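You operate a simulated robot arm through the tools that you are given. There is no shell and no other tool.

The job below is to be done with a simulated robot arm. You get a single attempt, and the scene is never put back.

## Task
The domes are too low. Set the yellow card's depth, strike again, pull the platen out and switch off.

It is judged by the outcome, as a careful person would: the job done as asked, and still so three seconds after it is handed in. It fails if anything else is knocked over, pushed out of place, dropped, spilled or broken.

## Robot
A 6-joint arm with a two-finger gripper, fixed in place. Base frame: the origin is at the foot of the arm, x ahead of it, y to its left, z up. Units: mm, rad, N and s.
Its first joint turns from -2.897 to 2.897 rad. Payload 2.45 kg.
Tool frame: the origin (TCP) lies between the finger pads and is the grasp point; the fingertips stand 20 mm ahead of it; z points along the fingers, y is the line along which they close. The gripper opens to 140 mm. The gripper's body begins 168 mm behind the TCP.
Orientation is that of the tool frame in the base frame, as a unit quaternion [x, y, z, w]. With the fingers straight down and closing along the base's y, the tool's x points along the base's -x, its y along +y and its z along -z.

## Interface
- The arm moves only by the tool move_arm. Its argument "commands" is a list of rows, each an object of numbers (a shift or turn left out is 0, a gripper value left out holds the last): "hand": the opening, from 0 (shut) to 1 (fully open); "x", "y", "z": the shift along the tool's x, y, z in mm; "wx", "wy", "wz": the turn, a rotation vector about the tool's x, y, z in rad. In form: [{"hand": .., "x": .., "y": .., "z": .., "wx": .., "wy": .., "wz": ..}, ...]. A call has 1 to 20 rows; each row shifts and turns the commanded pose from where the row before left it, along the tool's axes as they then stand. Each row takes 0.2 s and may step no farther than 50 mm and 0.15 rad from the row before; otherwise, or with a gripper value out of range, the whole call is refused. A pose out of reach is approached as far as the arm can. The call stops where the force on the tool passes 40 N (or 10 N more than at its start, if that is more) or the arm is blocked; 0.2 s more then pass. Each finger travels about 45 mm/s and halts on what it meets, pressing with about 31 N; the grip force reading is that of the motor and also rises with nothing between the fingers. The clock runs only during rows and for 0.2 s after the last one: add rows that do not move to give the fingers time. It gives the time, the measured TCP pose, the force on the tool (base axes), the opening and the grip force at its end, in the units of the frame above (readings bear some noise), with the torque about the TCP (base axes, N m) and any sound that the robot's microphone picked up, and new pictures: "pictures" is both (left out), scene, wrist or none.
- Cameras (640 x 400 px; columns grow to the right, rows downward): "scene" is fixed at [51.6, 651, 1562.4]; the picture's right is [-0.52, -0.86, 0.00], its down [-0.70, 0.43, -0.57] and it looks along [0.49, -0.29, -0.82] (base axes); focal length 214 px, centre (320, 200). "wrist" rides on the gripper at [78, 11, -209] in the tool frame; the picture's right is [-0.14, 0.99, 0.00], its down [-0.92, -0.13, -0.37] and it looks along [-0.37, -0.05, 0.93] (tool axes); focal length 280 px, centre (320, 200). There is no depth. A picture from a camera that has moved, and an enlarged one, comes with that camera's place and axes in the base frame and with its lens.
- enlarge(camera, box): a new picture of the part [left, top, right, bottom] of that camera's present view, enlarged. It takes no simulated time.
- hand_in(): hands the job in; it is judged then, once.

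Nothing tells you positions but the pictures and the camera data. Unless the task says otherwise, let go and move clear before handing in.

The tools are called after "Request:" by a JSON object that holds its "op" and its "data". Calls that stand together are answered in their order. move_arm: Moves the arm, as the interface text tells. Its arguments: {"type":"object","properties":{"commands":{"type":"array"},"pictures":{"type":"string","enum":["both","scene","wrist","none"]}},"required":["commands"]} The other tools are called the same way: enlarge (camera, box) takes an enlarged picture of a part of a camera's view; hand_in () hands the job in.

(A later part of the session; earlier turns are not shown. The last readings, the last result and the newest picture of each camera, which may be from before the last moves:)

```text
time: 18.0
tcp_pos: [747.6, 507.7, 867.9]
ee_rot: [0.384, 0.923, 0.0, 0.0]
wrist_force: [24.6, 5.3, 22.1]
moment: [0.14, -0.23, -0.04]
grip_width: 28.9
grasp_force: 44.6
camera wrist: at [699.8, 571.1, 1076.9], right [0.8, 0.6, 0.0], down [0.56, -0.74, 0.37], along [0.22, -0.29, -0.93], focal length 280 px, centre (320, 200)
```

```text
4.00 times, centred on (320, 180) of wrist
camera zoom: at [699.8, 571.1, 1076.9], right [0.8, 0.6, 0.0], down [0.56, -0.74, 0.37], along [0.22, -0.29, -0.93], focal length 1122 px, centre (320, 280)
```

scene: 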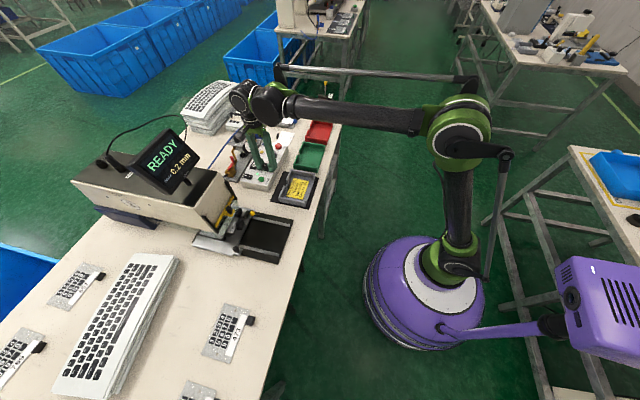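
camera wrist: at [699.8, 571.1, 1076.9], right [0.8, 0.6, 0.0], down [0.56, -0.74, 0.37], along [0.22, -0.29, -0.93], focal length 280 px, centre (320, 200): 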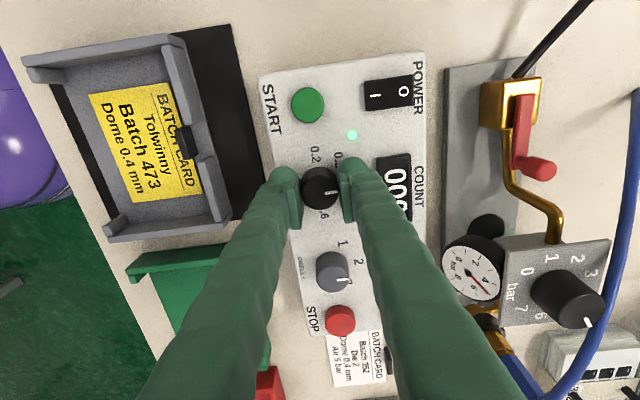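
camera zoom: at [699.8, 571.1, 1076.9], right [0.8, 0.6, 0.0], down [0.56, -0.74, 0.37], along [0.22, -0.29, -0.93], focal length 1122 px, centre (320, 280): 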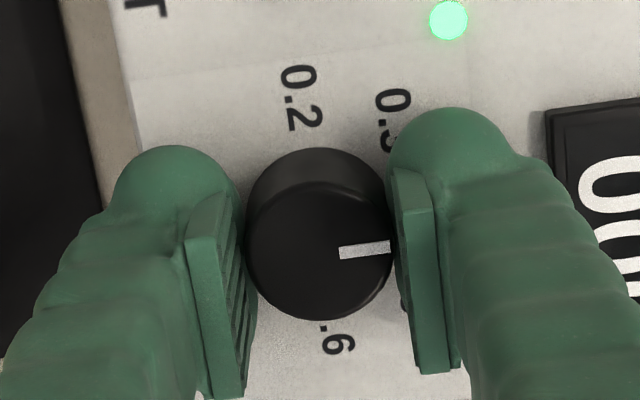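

The knob mark is now turned 90° with no slip, pointing at 0.4. I'll relieve the load, open slightly, lift clear, and check the mark and the display.

Request:
{"op": "move_arm", "data": {"commands": [{"y": 0.7, "z": -0.8}, {"hand": 0.26}, {}, {"z": -10}, {"z": -30}, {"z": -30}], "pictures": "both"}}

Request:
{"op": "enlarge", "data": {"camera": "wrist", "box": [240, 110, 400, 210]}}

Request:
{"op": "enlarge", "data": {"camera": "scene", "box": [120, 115, 220, 205]}}

```text
time: 19.4
tcp_pos: [748.2, 507.2, 939.8]
ee_rot: [0.384, 0.923, 0.0, 0.0]
wrist_force: [0.1, -0.1, -0.7]
moment: [0.01, 0.01, 0.03]
grip_width: 36.5
grasp_force: 0.1
camera wrist: at [700.3, 571.3, 1148.3], right [0.8, 0.6, 0.0], down [0.56, -0.74, 0.37], along [0.22, -0.29, -0.93], focal length 280 px, centre (320, 200)
```

scene: 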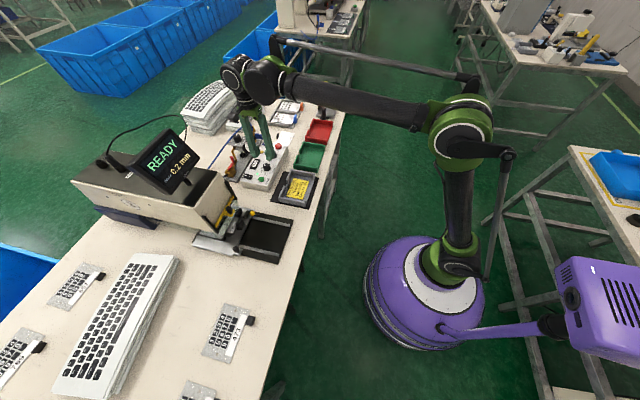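
wrist: 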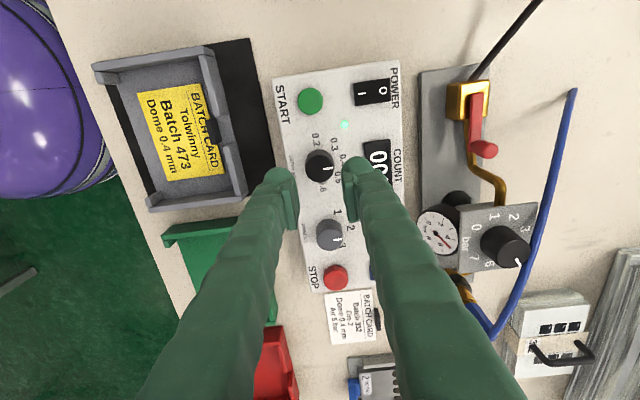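

```text
4.00 times, centred on (320, 160) of wrist
camera zoom: at [700.3, 571.3, 1148.3], right [0.8, 0.6, 0.0], down [0.56, -0.74, 0.37], along [0.22, -0.29, -0.93], focal length 1122 px, centre (320, 360)
```

zoom: 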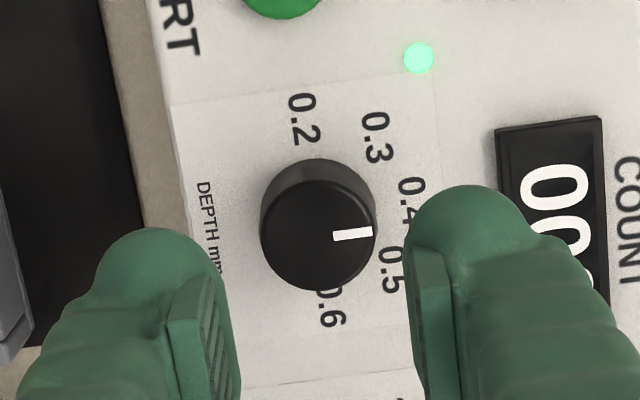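

```text
4.44 times, centred on (170, 160) of scene
camera zoom: at [51.6, 651.0, 1562.4], right [-0.52, -0.86, 0.0], down [-0.7, 0.43, -0.57], along [0.49, -0.29, -0.82], focal length 953 px, centre (987, 378)
```

zoom: 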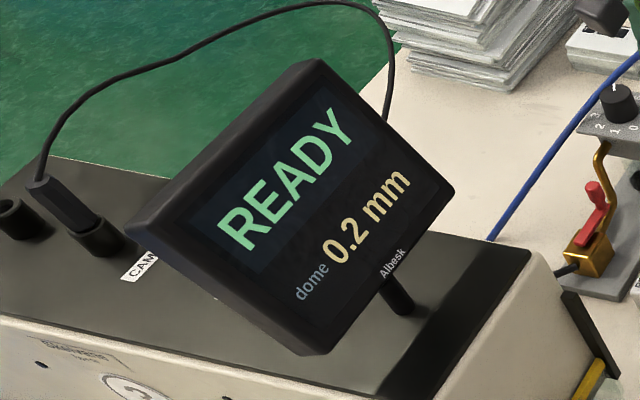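

The mark sits on 0.4. Next I'll shut the fingers, move over START (about a 66 mm shift) and look before pressing.

Request:
{"op": "move_arm", "data": {"commands": [{"hand": 0, "x": 34}, {"x": 33, "y": 1}, {"z": 25}, {"z": 20}, {}], "pictures": "wrist"}}

Request:
{"op": "enlarge", "data": {"camera": "wrist", "box": [240, 130, 400, 230]}}

```text
time: 20.6
tcp_pos: [700.0, 556.9, 893.7]
ee_rot: [0.384, 0.923, 0.001, 0.001]
wrist_force: [-0.6, -0.5, -0.1]
moment: [-0.02, -0.01, 0.01]
grip_width: 0.4
grasp_force: 29.1
camera wrist: at [652.5, 620.7, 1103.0], right [0.8, 0.6, 0.0], down [0.56, -0.74, 0.37], along [0.22, -0.29, -0.93], focal length 280 px, centre (320, 200)
```

wrist: 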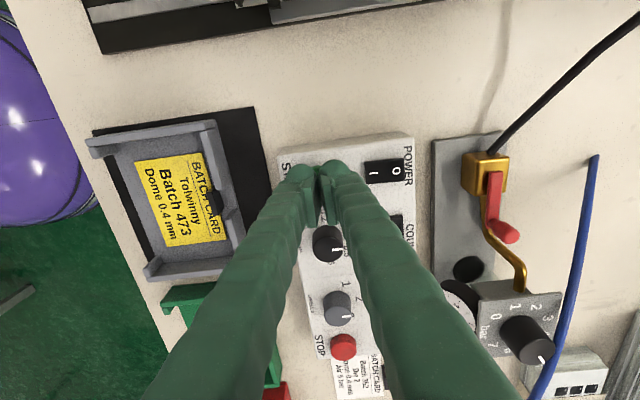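

```text
4.00 times, centred on (320, 180) of wrist
camera zoom: at [652.5, 620.7, 1103.0], right [0.8, 0.6, 0.0], down [0.56, -0.74, 0.37], along [0.22, -0.29, -0.93], focal length 1122 px, centre (320, 280)
```

zoom: 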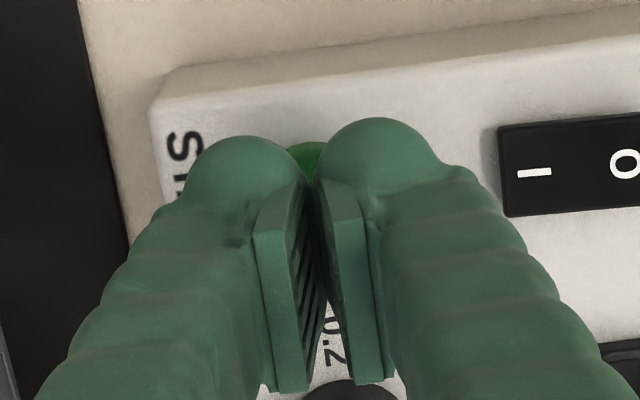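

START is under the closed tips (within about 2 mm). I'll descend in small steps onto it.

Request:
{"op": "move_arm", "data": {"commands": [{"y": -1.5, "z": 15}, {"z": 3}, {"z": 2}, {"z": 2}, {"z": 2}], "pictures": "both"}}

Request:
{"op": "enlarge", "data": {"camera": "scene", "box": [120, 115, 220, 205]}}

Request:
{"op": "enlarge", "data": {"camera": "scene", "box": [220, 110, 320, 200]}}

```text
time: 21.8
tcp_pos: [699.5, 555.1, 869.5]
ee_rot: [0.383, 0.924, 0.0, 0.001]
wrist_force: [-0.9, -1.4, 4.3]
moment: [-0.01, 0.06, -0.02]
grip_width: 6.0
grasp_force: 29.3
heard: click
camera wrist: at [652.2, 618.9, 1078.6], right [0.8, 0.6, 0.0], down [0.56, -0.74, 0.37], along [0.22, -0.29, -0.93], focal length 280 px, centre (320, 200)
```

scene: 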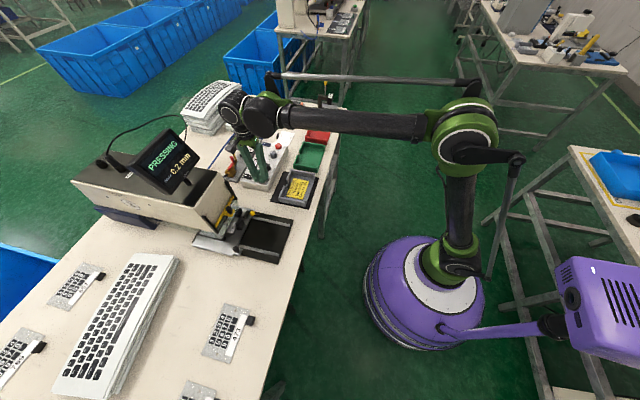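
wrist: 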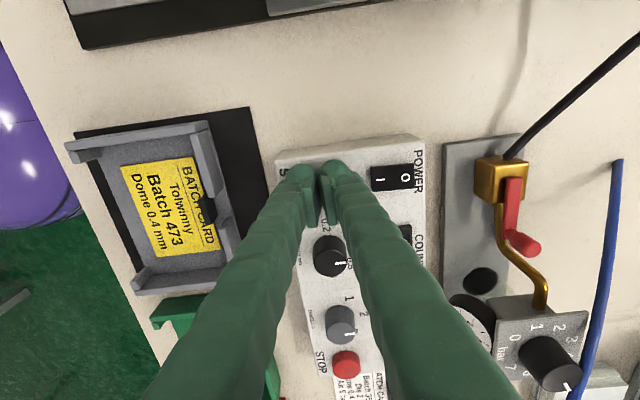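

```text
4.44 times, centred on (170, 160) of scene
camera zoom: at [51.6, 651.0, 1562.4], right [-0.52, -0.86, 0.0], down [-0.7, 0.43, -0.57], along [0.49, -0.29, -0.82], focal length 953 px, centre (987, 378)
```

zoom: 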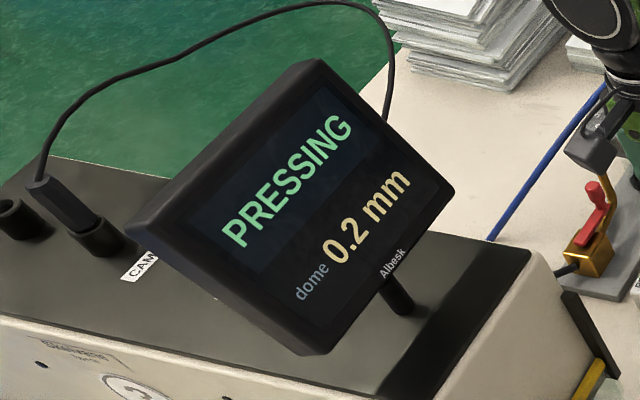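

```text
4.44 times, centred on (270, 155) of scene
camera zoom: at [51.6, 651.0, 1562.4], right [-0.52, -0.86, 0.0], down [-0.7, 0.43, -0.57], along [0.49, -0.29, -0.82], focal length 953 px, centre (542, 400)
```

zoom: 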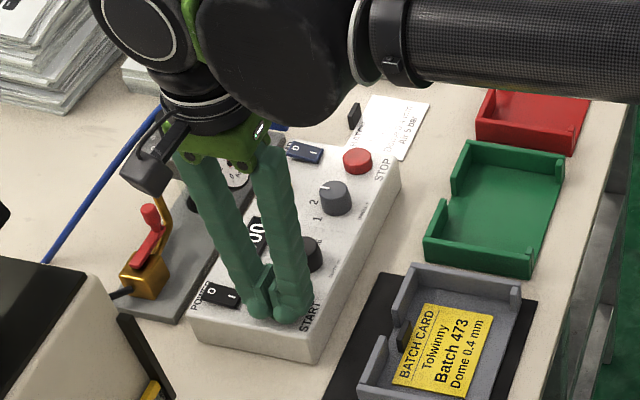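

Display shows PRESSING after a click. I'll lift straight up off the button and wait out the 2 s dwell.

Request:
{"op": "move_arm", "data": {"commands": [{"z": -15}, {"z": -30}, {"z": -30}, {}, {}, {}, {}, {}, {}, {}, {}, {}, {}, {}, {}], "pictures": "both"}}

Request:
{"op": "enlarge", "data": {"camera": "scene", "box": [120, 115, 220, 205]}}

Request:
{"op": "enlarge", "data": {"camera": "scene", "box": [180, 180, 300, 270]}}

```text
time: 25.0
tcp_pos: [698.4, 555.6, 945.0]
ee_rot: [0.384, 0.923, 0.0, 0.001]
wrist_force: [-0.1, -0.1, 0.0]
moment: [-0.01, 0.0, -0.01]
grip_width: 0.1
grasp_force: 29.7
camera wrist: at [652.0, 619.5, 1152.9], right [0.8, 0.6, 0.0], down [0.56, -0.74, 0.37], along [0.22, -0.29, -0.93], focal length 280 px, centre (320, 200)
```

scene: 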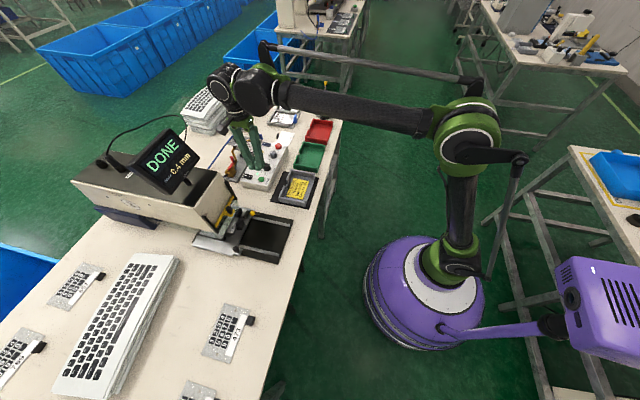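
wrist: 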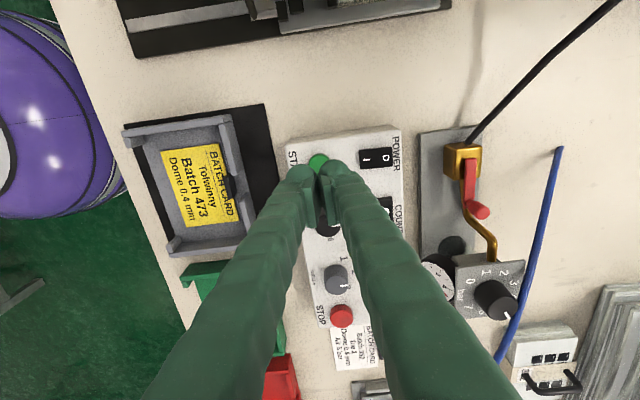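

```text
4.44 times, centred on (170, 160) of scene
camera zoom: at [51.6, 651.0, 1562.4], right [-0.52, -0.86, 0.0], down [-0.7, 0.43, -0.57], along [0.49, -0.29, -0.82], focal length 953 px, centre (987, 378)
```

zoom: 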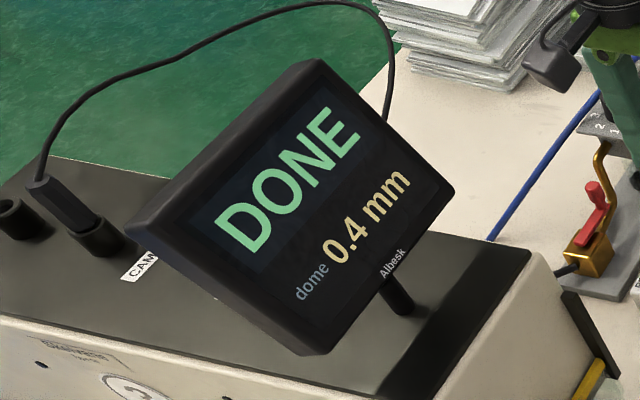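

```text
4.44 times, centred on (240, 225) of scene
camera zoom: at [51.6, 651.0, 1562.4], right [-0.52, -0.86, 0.0], down [-0.7, 0.43, -0.57], along [0.49, -0.29, -0.82], focal length 953 px, centre (676, 89)
```

zoom: 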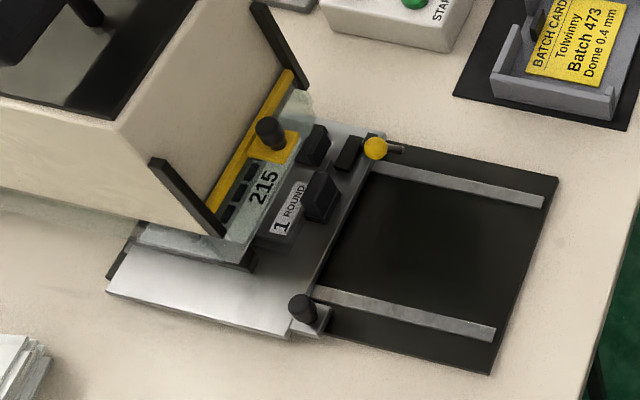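

DONE, dome 0.4 mm. Next I'll go back to a bench-aligned hand and take a close look at the latch, handle and guard on the press front.

Request:
{"op": "move_arm", "data": {"commands": [{"y": -49, "hand": 1}, {"y": -49}, {"wz": -0.131}, {"wz": -0.131}, {"wz": -0.131}, {"wz": -0.131}, {"wz": -0.131}, {"wz": -0.131}, {"wz": -0.131}, {"wz": -0.131}, {"wz": -0.131}, {"wz": -0.131}, {"wz": -0.131}, {"wz": -0.131}, {"y": 43}, {"y": 43}, {"y": 43}, {"y": 43}, {"z": 20}, {"z": 20}], "pictures": "both"}}

Request:
{"op": "enlarge", "data": {"camera": "wrist", "box": [230, 100, 430, 300]}}

```text
time: 29.2
tcp_pos: [508.7, 608.2, 903.4]
ee_rot: [-0.383, 0.924, 0.0, 0.001]
wrist_force: [-0.9, 0.0, -0.6]
moment: [-0.02, 0.01, 0.02]
grip_width: 139.9
grasp_force: 0.0
camera wrist: at [445.4, 561.5, 1112.2], right [-0.6, 0.8, 0.0], down [0.74, 0.56, 0.37], along [0.29, 0.22, -0.93], focal length 280 px, centre (320, 200)
```

scene: 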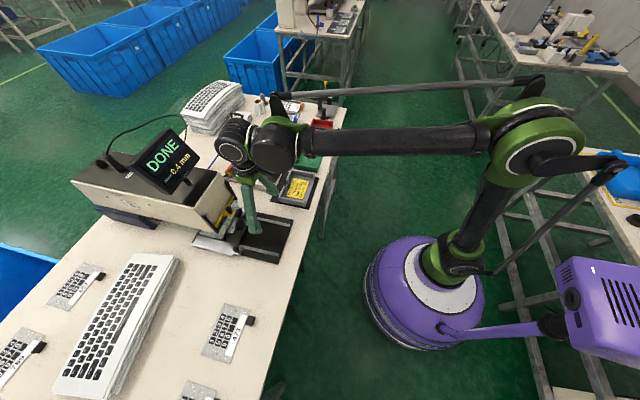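
wrist: 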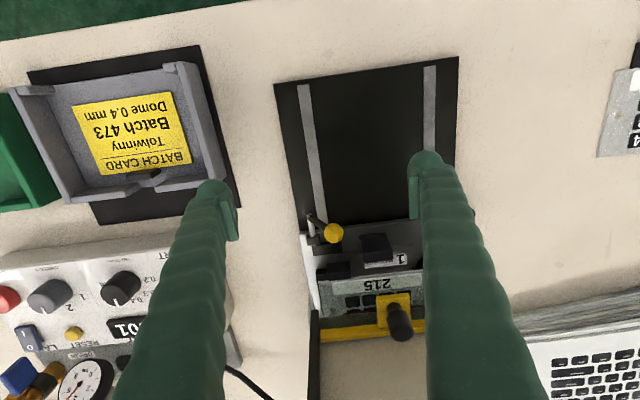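

```text
2.00 times, centred on (330, 200) of wrist
camera zoom: at [445.4, 561.5, 1112.2], right [-0.6, 0.8, 0.0], down [0.74, 0.56, 0.37], along [0.29, 0.22, -0.93], focal length 561 px, centre (300, 200)
```

zoom: 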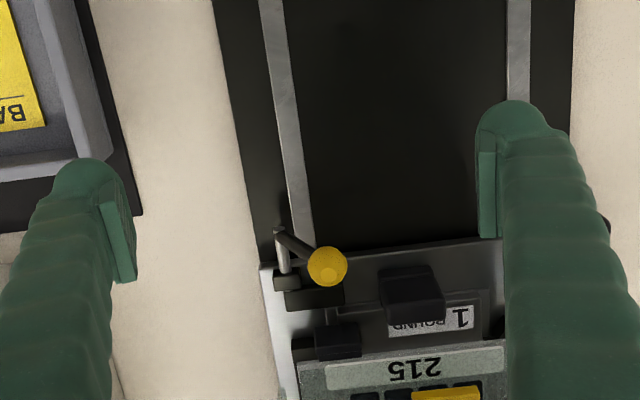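

Request:
{"op": "enlarge", "data": {"camera": "wrist", "box": [290, 200, 370, 260]}}

Request:
{"op": "enlarge", "data": {"camera": "wrist", "box": [300, 200, 430, 345]}}

```text
6.67 times, centred on (330, 230) of wrist
camera zoom: at [445.4, 561.5, 1112.2], right [-0.6, 0.8, 0.0], down [0.74, 0.56, 0.37], along [0.29, 0.22, -0.93], focal length 1869 px, centre (253, 0)
```

zoom: 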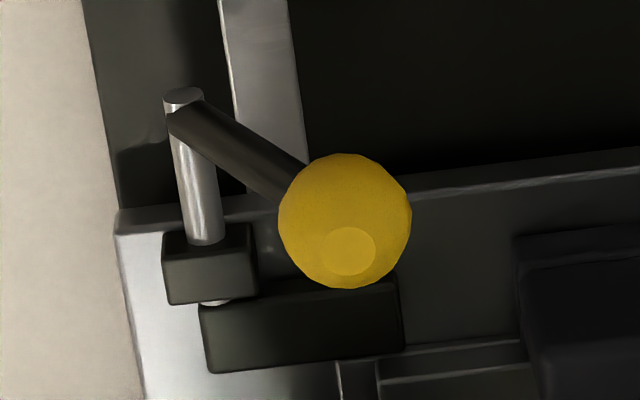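

```text
2.76 times, centred on (365, 272) of wrist
camera zoom: at [445.4, 561.5, 1112.2], right [-0.6, 0.8, 0.0], down [0.74, 0.56, 0.37], along [0.29, 0.22, -0.93], focal length 774 px, centre (196, 0)
```

zoom: 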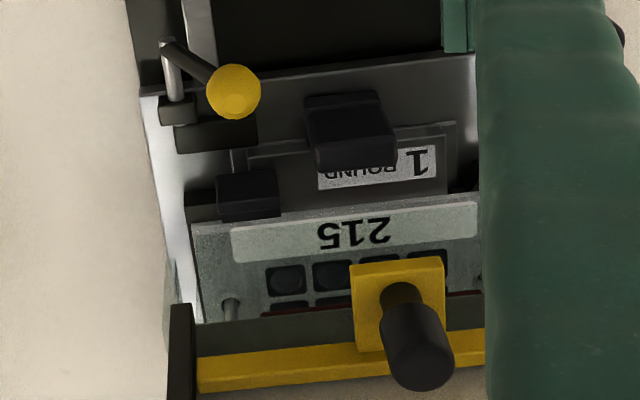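

The count went to 001. The yellow-ball lever appears to clamp the die (its paddle bears on the die plate), while the black knob at the front right is the platen handle. I'll view the press front nearly horizontally to see whether the guard pane leaves room for the platen.

Request:
{"op": "move_arm", "data": {"commands": [{"x": 30, "y": 20}, {"wy": -0.1375}, {"wy": -0.1375}, {"wy": -0.1375}, {"wy": -0.1375}, {"wy": -0.1375}, {"wy": -0.1375}, {"wy": -0.1375}, {"wy": -0.1375}], "pictures": "both"}}

Request:
{"op": "enlarge", "data": {"camera": "wrist", "box": [240, 100, 400, 230]}}

```text
time: 31.2
tcp_pos: [473.2, 600.3, 905.1]
ee_rot: [-0.327, 0.787, 0.2, 0.484]
wrist_force: [-1.0, 0.0, -0.5]
moment: [0.05, -0.01, 0.04]
grip_width: 140.0
grasp_force: 0.0
camera wrist: at [308.9, 451.6, 929.3], right [-0.66, 0.74, 0.12], down [0.15, -0.03, 0.99], along [0.74, 0.67, -0.09], focal length 280 px, centre (320, 200)
```

scene: 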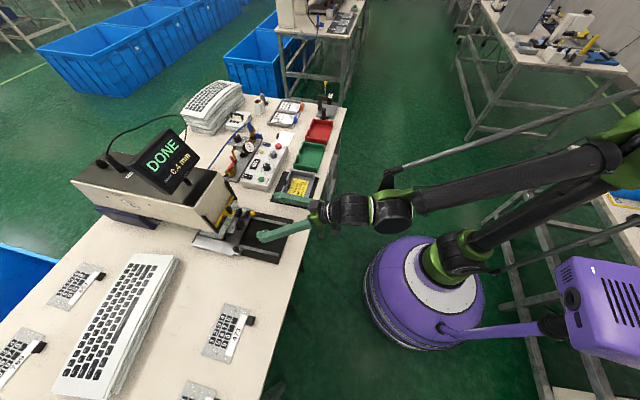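
wrist: 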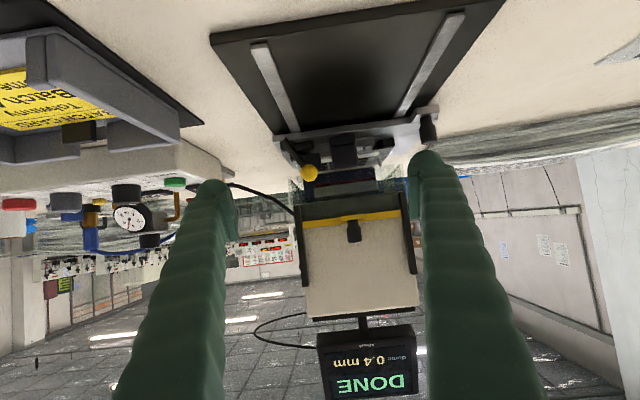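

```text
3.08 times, centred on (320, 165) of wrist
camera zoom: at [308.9, 451.6, 929.3], right [-0.66, 0.74, 0.12], down [0.15, -0.03, 0.99], along [0.74, 0.67, -0.09], focal length 863 px, centre (320, 308)
```

zoom: 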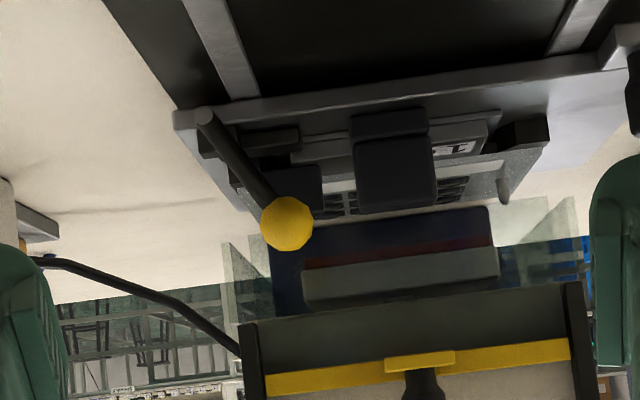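

Request:
{"op": "enlarge", "data": {"camera": "wrist", "box": [340, 130, 400, 180]}}

Request:
{"op": "enlarge", "data": {"camera": "wrist", "box": [280, 125, 345, 180]}}

Request:
{"op": "enlarge", "data": {"camera": "wrist", "box": [285, 175, 425, 260]}}

Request:
{"op": "enlarge", "data": {"camera": "wrist", "box": [360, 90, 450, 160]}}

```text
8.00 times, centred on (370, 155) of wrist
camera zoom: at [308.9, 451.6, 929.3], right [-0.66, 0.74, 0.12], down [0.15, -0.03, 0.99], along [0.74, 0.67, -0.09], focal length 2243 px, centre (-80, 560)
```

zoom: 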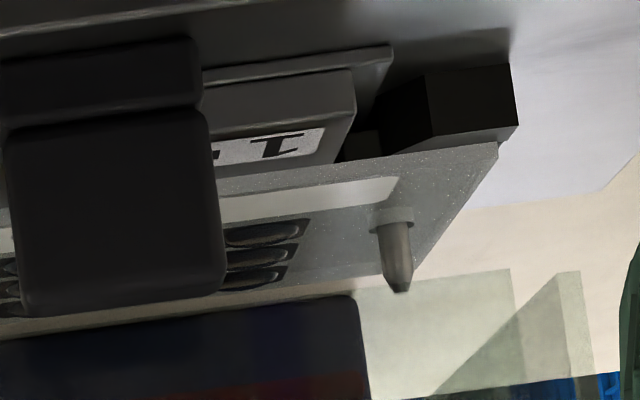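

```text
7.27 times, centred on (312, 152) of wrist
camera zoom: at [308.9, 451.6, 929.3], right [-0.66, 0.74, 0.12], down [0.15, -0.03, 0.99], along [0.74, 0.67, -0.09], focal length 2039 px, centre (374, 546)
```

zoom: 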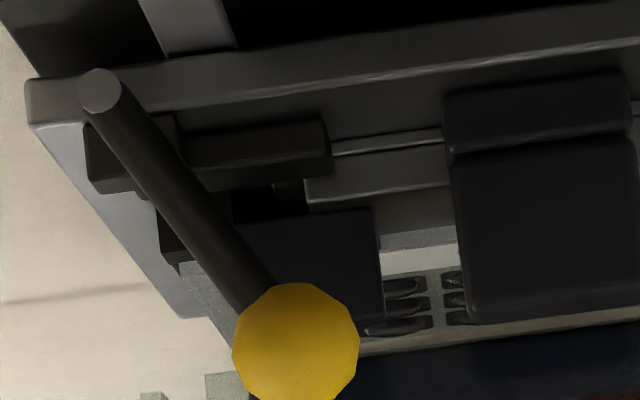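

```text
4.57 times, centred on (355, 218) of wrist
camera zoom: at [308.9, 451.6, 929.3], right [-0.66, 0.74, 0.12], down [0.15, -0.03, 0.99], along [0.74, 0.67, -0.09], focal length 1282 px, centre (160, 120)
```

zoom: 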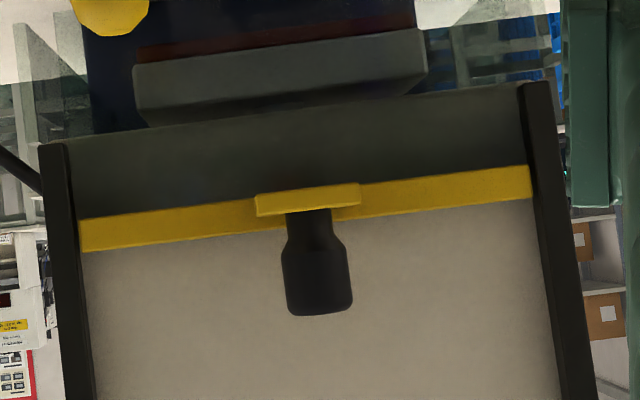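

```text
5.71 times, centred on (405, 125) of wrist
camera zoom: at [308.9, 451.6, 929.3], right [-0.66, 0.74, 0.12], down [0.15, -0.03, 0.99], along [0.74, 0.67, -0.09], focal length 1602 px, centre (-166, 629)
```

zoom: 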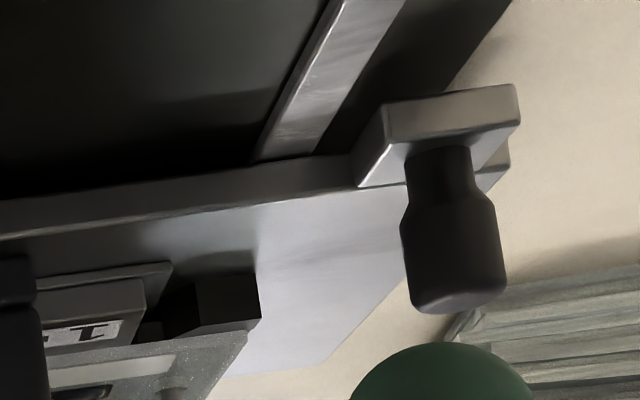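

The part, pins and die sit just below the transparent guard pane (by about 6 mm), so the platen should slide out under it; the yellow lever is a die clamp I'll leave alone. I'll level the hand and go over the platen's black knob (bench right front, z about 831–852).

Request:
{"op": "move_arm", "data": {"commands": [{"wy": 0.1375}, {"wy": 0.1375}, {"wy": 0.1375}, {"wy": 0.1375}, {"wy": 0.1375}, {"wy": 0.1375}, {"wy": 0.1375}, {"wy": 0.1375}, {"y": 42.2, "hand": 0.3}, {"y": 42.2}, {"y": 42.2}, {"x": -48}, {"x": -49}, {}], "pictures": "both"}}

Request:
{"op": "enlarge", "data": {"camera": "wrist", "box": [240, 120, 400, 220]}}

```text
time: 34.2
tcp_pos: [452.5, 755.3, 906.9]
ee_rot: [-0.383, 0.924, -0.001, 0.0]
wrist_force: [0.0, 0.7, -0.4]
moment: [0.0, 0.0, -0.01]
grip_width: 41.9
grasp_force: 0.0
camera wrist: at [390.0, 709.2, 1114.8], right [-0.6, 0.8, 0.0], down [0.74, 0.56, 0.37], along [0.29, 0.22, -0.93], focal length 280 px, centre (320, 200)
```

scene: 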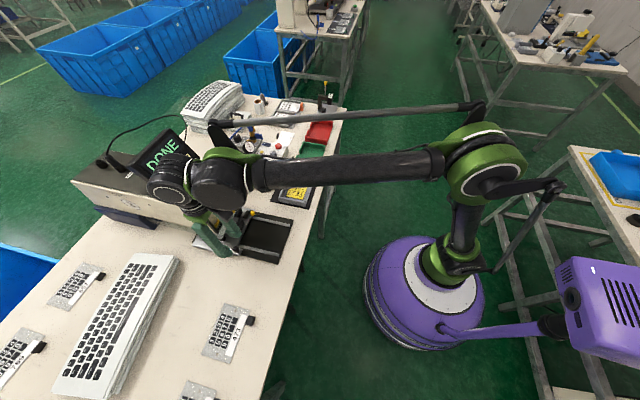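
wrist: 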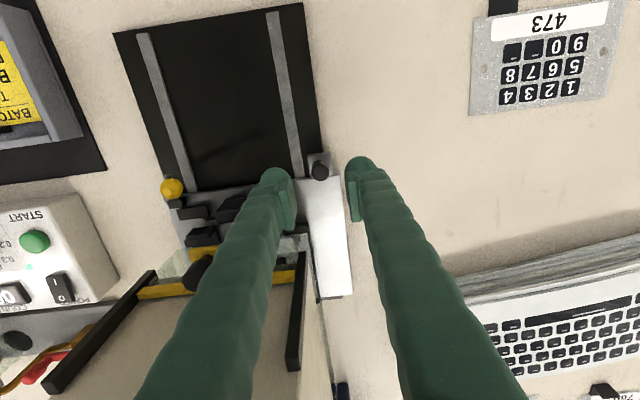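

```text
4.00 times, centred on (320, 170) of wrist
camera zoom: at [390.0, 709.2, 1114.8], right [-0.6, 0.8, 0.0], down [0.74, 0.56, 0.37], along [0.29, 0.22, -0.93], focal length 1122 px, centre (320, 320)
```

zoom: 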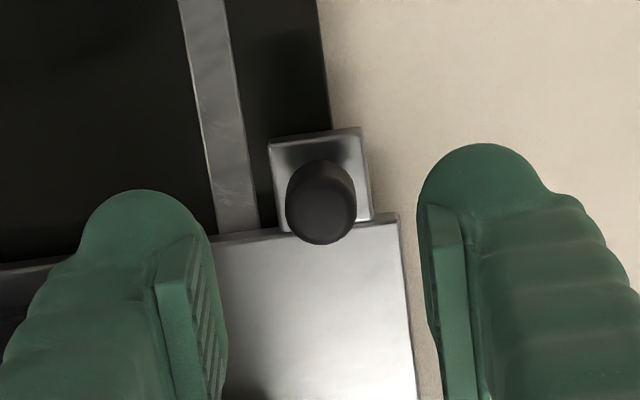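

The knob is centred between the fingers and about 2 mm nearer the robot than the TCP. I'll adjust and descend in two stages.

Request:
{"op": "move_arm", "data": {"commands": [{"x": 1.5, "z": 15}, {"z": 15}, {"z": 6}, {}], "pictures": "wrist"}}

Request:
{"op": "enlarge", "data": {"camera": "wrist", "box": [240, 130, 400, 230]}}

```text
time: 35.2
tcp_pos: [450.4, 756.2, 868.5]
ee_rot: [-0.384, 0.923, 0.001, 0.0]
wrist_force: [0.2, -0.2, 0.5]
moment: [0.0, 0.02, 0.01]
grip_width: 42.0
grasp_force: 0.0
camera wrist: at [388.0, 709.7, 1077.8], right [-0.6, 0.8, 0.0], down [0.74, 0.56, 0.37], along [0.29, 0.22, -0.93], focal length 280 px, centre (320, 200)
```

wrist: 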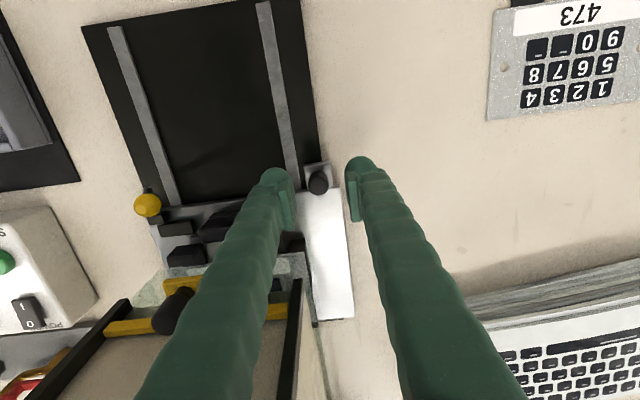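

```text
4.00 times, centred on (320, 180) of wrist
camera zoom: at [388.0, 709.7, 1077.8], right [-0.6, 0.8, 0.0], down [0.74, 0.56, 0.37], along [0.29, 0.22, -0.93], focal length 1122 px, centre (320, 280)
```

zoom: 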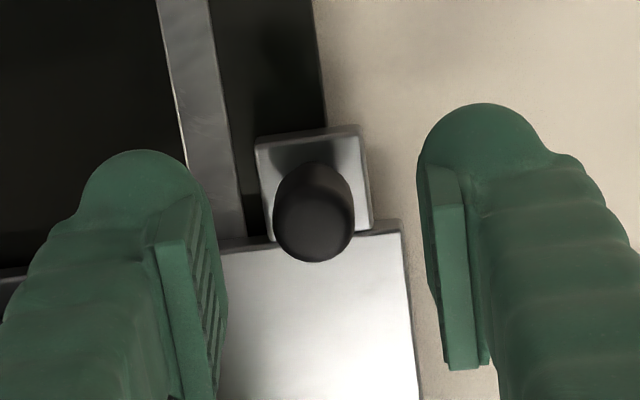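

Request:
{"op": "move_arm", "data": {"commands": [{"z": 10, "x": 0.5}, {"z": 9}, {"hand": 0.1}, {}, {}], "pictures": "wrist"}}

Request:
{"op": "enlarge", "data": {"camera": "wrist", "box": [240, 130, 400, 230]}}

```text
time: 36.4
tcp_pos: [452.6, 754.6, 849.3]
ee_rot: [-0.382, 0.924, 0.0, 0.0]
wrist_force: [3.4, -7.9, -4.0]
moment: [-0.06, -0.07, 0.02]
grip_width: 16.5
grasp_force: 31.8
camera wrist: at [388.9, 709.2, 1058.5], right [-0.6, 0.8, 0.0], down [0.74, 0.56, 0.37], along [0.29, 0.22, -0.93], focal length 280 px, centre (320, 200)
```

wrist: 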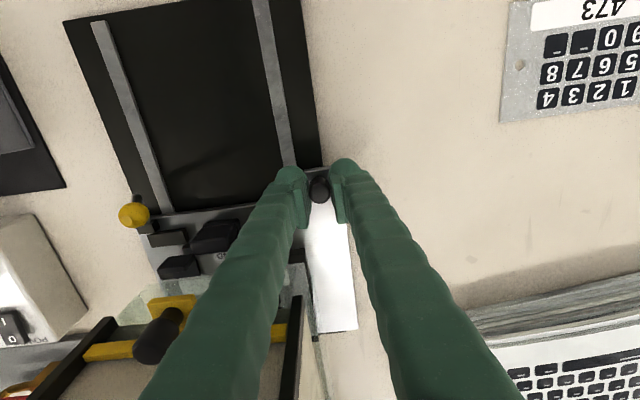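

```text
4.00 times, centred on (320, 180) of wrist
camera zoom: at [388.9, 709.2, 1058.5], right [-0.6, 0.8, 0.0], down [0.74, 0.56, 0.37], along [0.29, 0.22, -0.93], focal length 1122 px, centre (320, 280)
```

zoom: 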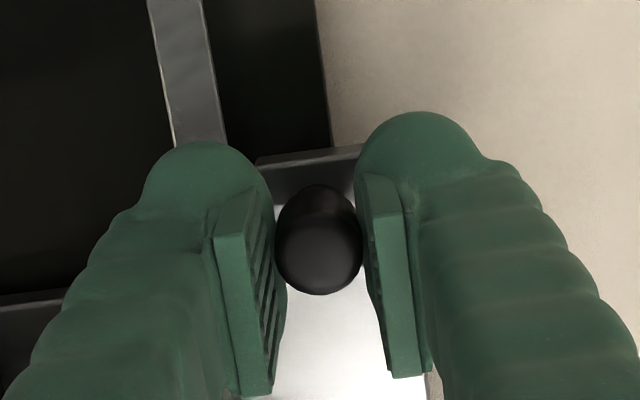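

Gripped at 16.5 mm. I'll start pulling gently toward the robot and check forces.

Request:
{"op": "move_arm", "data": {"commands": [{"hand": 0.0}, {"x": 5}, {"x": 5}, {"x": 5}], "pictures": "both"}}

Request:
{"op": "enlarge", "data": {"camera": "wrist", "box": [100, 130, 400, 370]}}

```text
time: 37.4
tcp_pos: [441.3, 744.4, 849.7]
ee_rot: [-0.382, 0.924, 0.0, 0.0]
wrist_force: [13.0, -12.4, 2.5]
moment: [-0.09, -0.22, 0.04]
grip_width: 16.2
grasp_force: 42.2
camera wrist: at [378.2, 698.4, 1058.5], right [-0.6, 0.8, 0.0], down [0.74, 0.56, 0.37], along [0.29, 0.22, -0.93], focal length 280 px, centre (320, 200)
```

scene: 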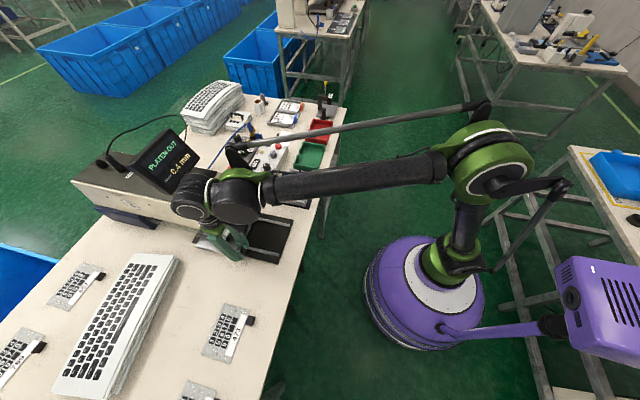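
wrist: 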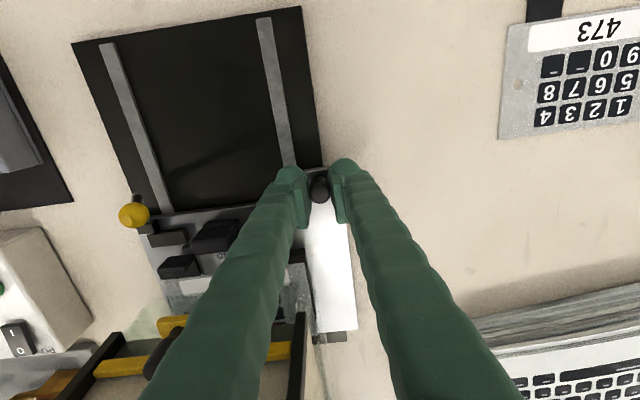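

```text
1.67 times, centred on (250, 250) of wrist
camera zoom: at [378.2, 698.4, 1058.5], right [-0.6, 0.8, 0.0], down [0.74, 0.56, 0.37], along [0.29, 0.22, -0.93], focal length 467 px, centre (437, 117)
```

zoom: 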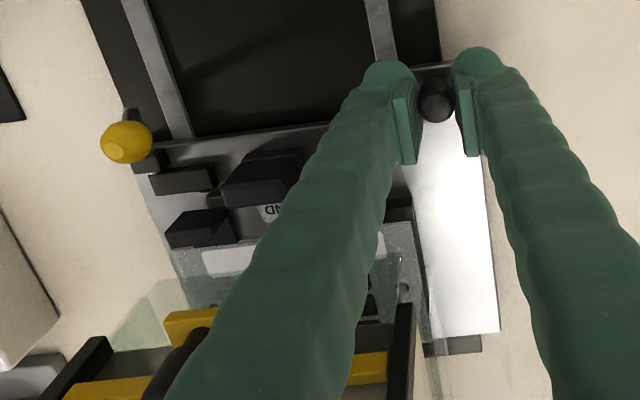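

The platen is sliding and the display says PLATEN OUT. I'll keep pulling in small steps, correcting the slight side load.

Request:
{"op": "move_arm", "data": {"commands": [{"x": 5, "y": -0.8}, {"x": 8}, {"x": 8}, {"x": 8}, {"x": 8}], "pictures": "both"}}

Request:
{"op": "enlarge", "data": {"camera": "wrist", "box": [80, 130, 380, 370]}}

```text
time: 38.6
tcp_pos: [414.5, 718.2, 850.1]
ee_rot: [-0.382, 0.924, 0.0, -0.001]
wrist_force: [14.3, -16.0, -12.1]
moment: [-0.08, -0.24, 0.03]
grip_width: 16.4
grasp_force: 41.8
camera wrist: at [351.9, 672.1, 1058.6], right [-0.6, 0.8, 0.0], down [0.74, 0.56, 0.37], along [0.29, 0.22, -0.93], focal length 280 px, centre (320, 200)
```

scene: 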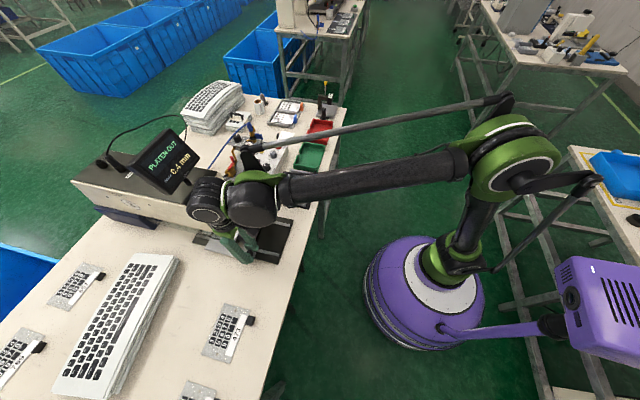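
wrist: 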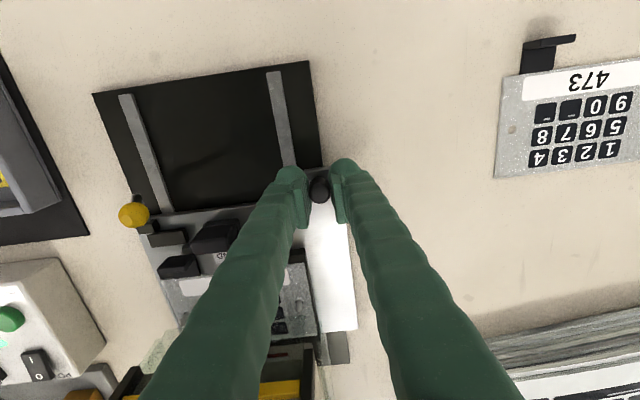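

```text
1.67 times, centred on (230, 250) of wrist
camera zoom: at [351.9, 672.1, 1058.6], right [-0.6, 0.8, 0.0], down [0.74, 0.56, 0.37], along [0.29, 0.22, -0.93], focal length 467 px, centre (470, 117)
```

zoom: 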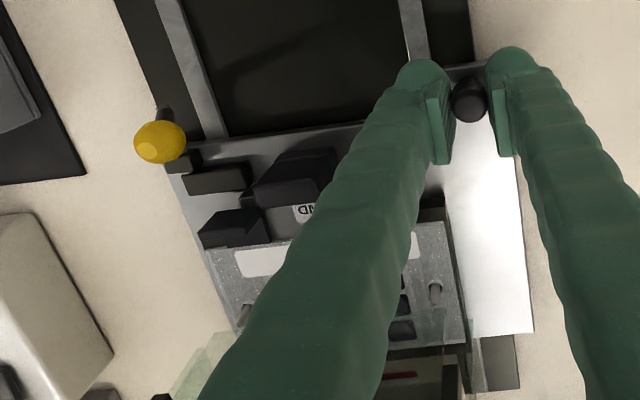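

The platen and part clear the guard pane. I'll keep pulling with another small side correction.

Request:
{"op": "move_arm", "data": {"commands": [{"x": 6, "y": -1.0, "z": 0.5}, {"x": 8}, {"x": 8}, {"x": 8}], "pictures": "wrist"}}

```text
time: 39.6
tcp_pos: [393.3, 697.8, 849.9]
ee_rot: [-0.384, 0.923, 0.0, 0.0]
wrist_force: [7.3, -5.3, 5.9]
moment: [-0.09, -0.03, 0.02]
grip_width: 16.4
grasp_force: 41.8
camera wrist: at [330.6, 650.4, 1058.5], right [-0.6, 0.8, 0.0], down [0.74, 0.56, 0.37], along [0.29, 0.22, -0.93], focal length 280 px, centre (320, 200)
```

wrist: 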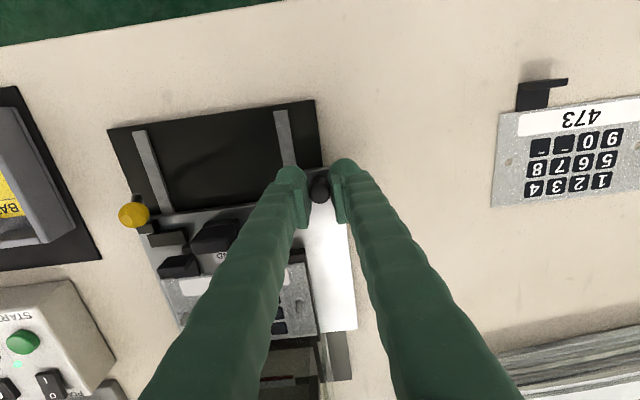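

Request:
{"op": "move_arm", "data": {"commands": [{"x": 8, "y": -0.3}, {"x": 8}, {"x": 8}, {"x": 8}], "pictures": "both"}}

Request:
{"op": "enlarge", "data": {"camera": "wrist", "box": [80, 130, 380, 370]}}

```text
time: 40.6
tcp_pos: [369.7, 673.2, 849.4]
ee_rot: [-0.383, 0.924, 0.0, 0.0]
wrist_force: [1.6, -2.1, 27.4]
moment: [-0.03, -0.08, 0.02]
grip_width: 16.1
grasp_force: 42.5
camera wrist: at [306.9, 626.8, 1058.4], right [-0.6, 0.8, 0.0], down [0.74, 0.56, 0.37], along [0.29, 0.22, -0.93], focal length 280 px, centre (320, 200)
```

scene: 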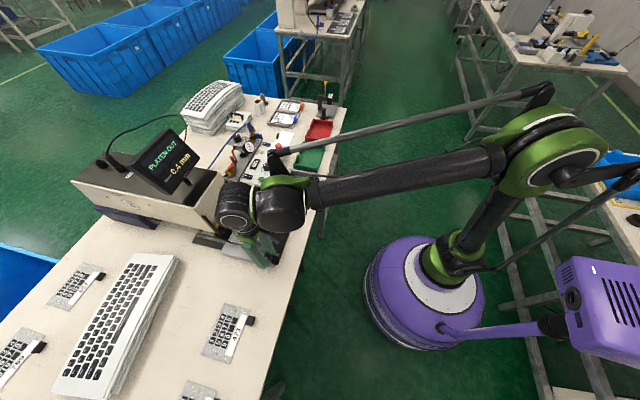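
wrist: 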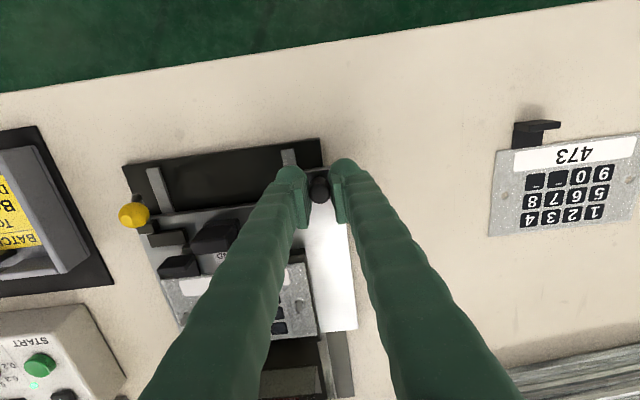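

```text
1.67 times, centred on (230, 250) of wrist
camera zoom: at [306.9, 626.8, 1058.4], right [-0.6, 0.8, 0.0], down [0.74, 0.56, 0.37], along [0.29, 0.22, -0.93], focal length 467 px, centre (470, 117)
```

zoom: 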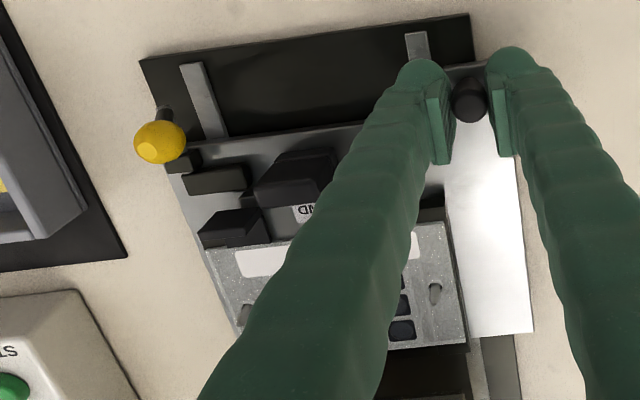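

Request:
{"op": "move_arm", "data": {"commands": [{"x": 6, "z": -1.0}, {"x": 6}, {"x": 6}, {"x": 6}], "pictures": "wrist"}}

Request:
{"op": "enlarge", "data": {"camera": "wrist", "box": [80, 130, 380, 370]}}

```text
time: 41.6
tcp_pos: [352.7, 658.4, 851.0]
ee_rot: [-0.383, 0.924, 0.0, 0.0]
wrist_force: [-1.9, 1.7, -5.7]
moment: [0.18, -0.08, 0.02]
grip_width: 16.3
grasp_force: 42.3
camera wrist: at [291.2, 611.2, 1058.4], right [-0.6, 0.8, 0.0], down [0.74, 0.56, 0.37], along [0.29, 0.22, -0.93], focal length 280 px, centre (320, 200)
```

wrist: 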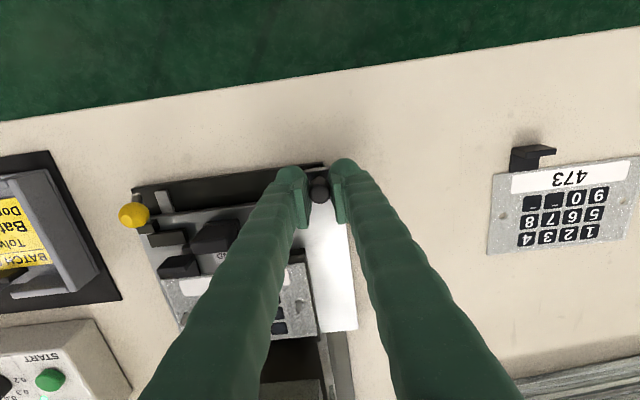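

```text
1.67 times, centred on (230, 250) of wrist
camera zoom: at [291.2, 611.2, 1058.4], right [-0.6, 0.8, 0.0], down [0.74, 0.56, 0.37], along [0.29, 0.22, -0.93], focal length 467 px, centre (470, 117)
```

zoom: 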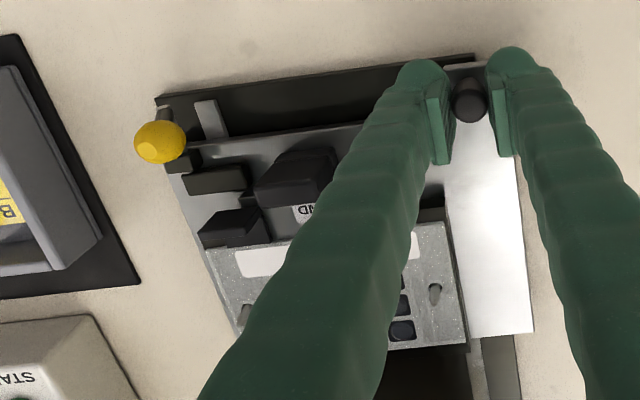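

Request:
{"op": "move_arm", "data": {"commands": [{"x": 4}, {"x": 4}, {"x": 3}], "pictures": "both"}}

Request:
{"op": "enlarge", "data": {"camera": "wrist", "box": [80, 130, 380, 370]}}

Request:
{"op": "enlarge", "data": {"camera": "scene", "box": [170, 180, 310, 280]}}

```text
time: 42.4
tcp_pos: [345.4, 650.6, 850.4]
ee_rot: [-0.384, 0.923, 0.0, 0.0]
wrist_force: [-3.9, 6.4, -19.8]
moment: [0.12, -0.01, 0.02]
grip_width: 15.9
grasp_force: 42.2
camera wrist: at [283.9, 603.8, 1058.5], right [-0.6, 0.8, 0.0], down [0.74, 0.56, 0.37], along [0.29, 0.22, -0.93], focal length 280 px, centre (320, 200)
```

scene: 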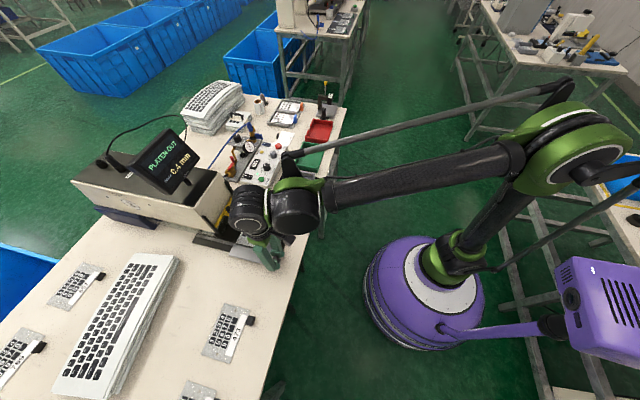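
wrist: 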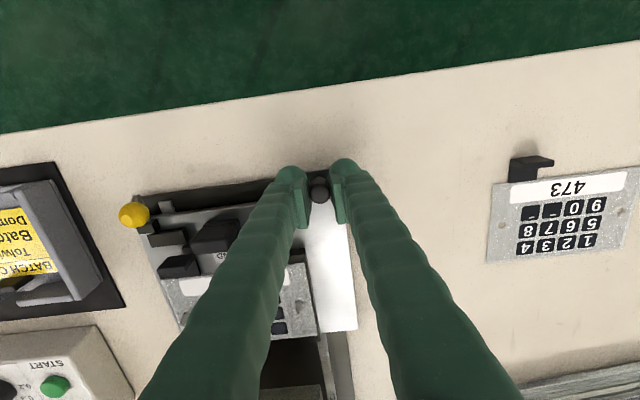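

```text
1.67 times, centred on (230, 250) of wrist
camera zoom: at [283.9, 603.8, 1058.5], right [-0.6, 0.8, 0.0], down [0.74, 0.56, 0.37], along [0.29, 0.22, -0.93], focal length 467 px, centre (470, 117)
```

zoom: 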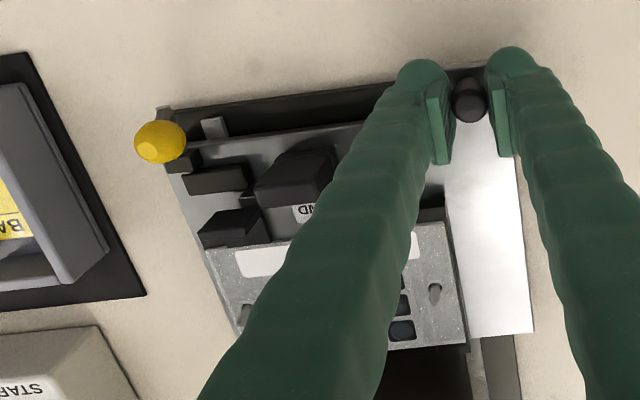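

```text
4.00 times, centred on (240, 230) of scene
camera zoom: at [51.6, 651.0, 1562.4], right [-0.52, -0.86, 0.0], down [-0.7, 0.43, -0.57], along [0.49, -0.29, -0.82], focal length 858 px, centre (640, 80)
```

zoom: 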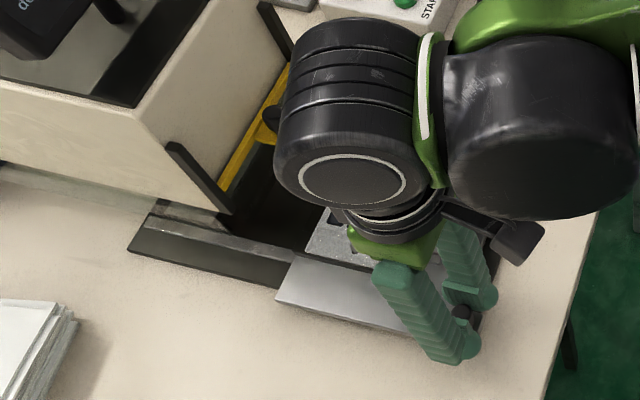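

Request:
{"op": "move_arm", "data": {"commands": [{"x": 2, "z": 0.7}, {"x": 2}, {"x": 2}], "pictures": "wrist"}}

Request:
{"op": "enlarge", "data": {"camera": "wrist", "box": [120, 170, 280, 270]}}

```text
time: 43.2
tcp_pos: [342.1, 645.1, 850.8]
ee_rot: [-0.383, 0.924, 0.0, 0.0]
wrist_force: [-8.3, 12.4, 3.7]
moment: [0.08, 0.16, -0.01]
grip_width: 16.3
grasp_force: 42.3
camera wrist: at [279.2, 599.1, 1058.5], right [-0.6, 0.8, 0.0], down [0.74, 0.56, 0.37], along [0.29, 0.22, -0.93], focal length 280 px, centre (320, 200)
```

wrist: 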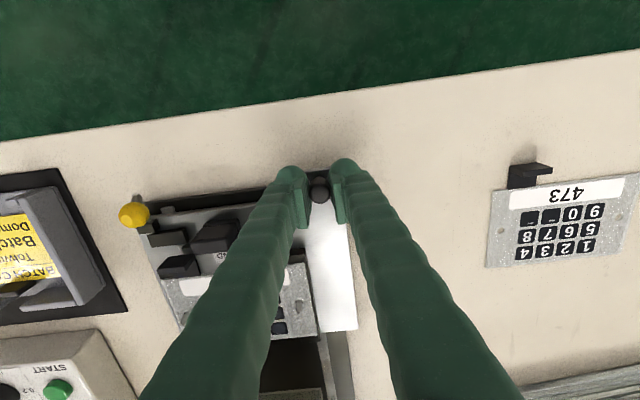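

```text
4.00 times, centred on (200, 220) of wrist
camera zoom: at [279.2, 599.1, 1058.5], right [-0.6, 0.8, 0.0], down [0.74, 0.56, 0.37], along [0.29, 0.22, -0.93], focal length 1122 px, centre (800, 120)
```

zoom: 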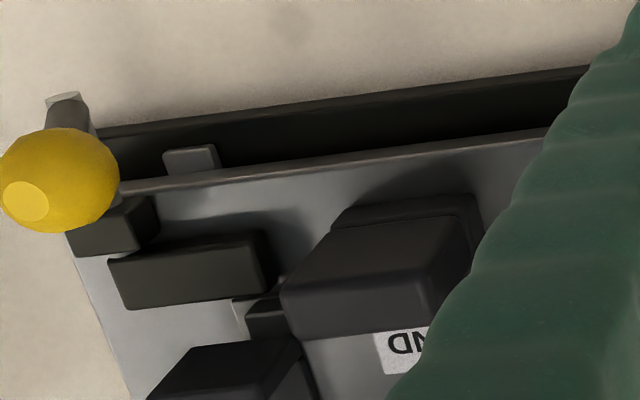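

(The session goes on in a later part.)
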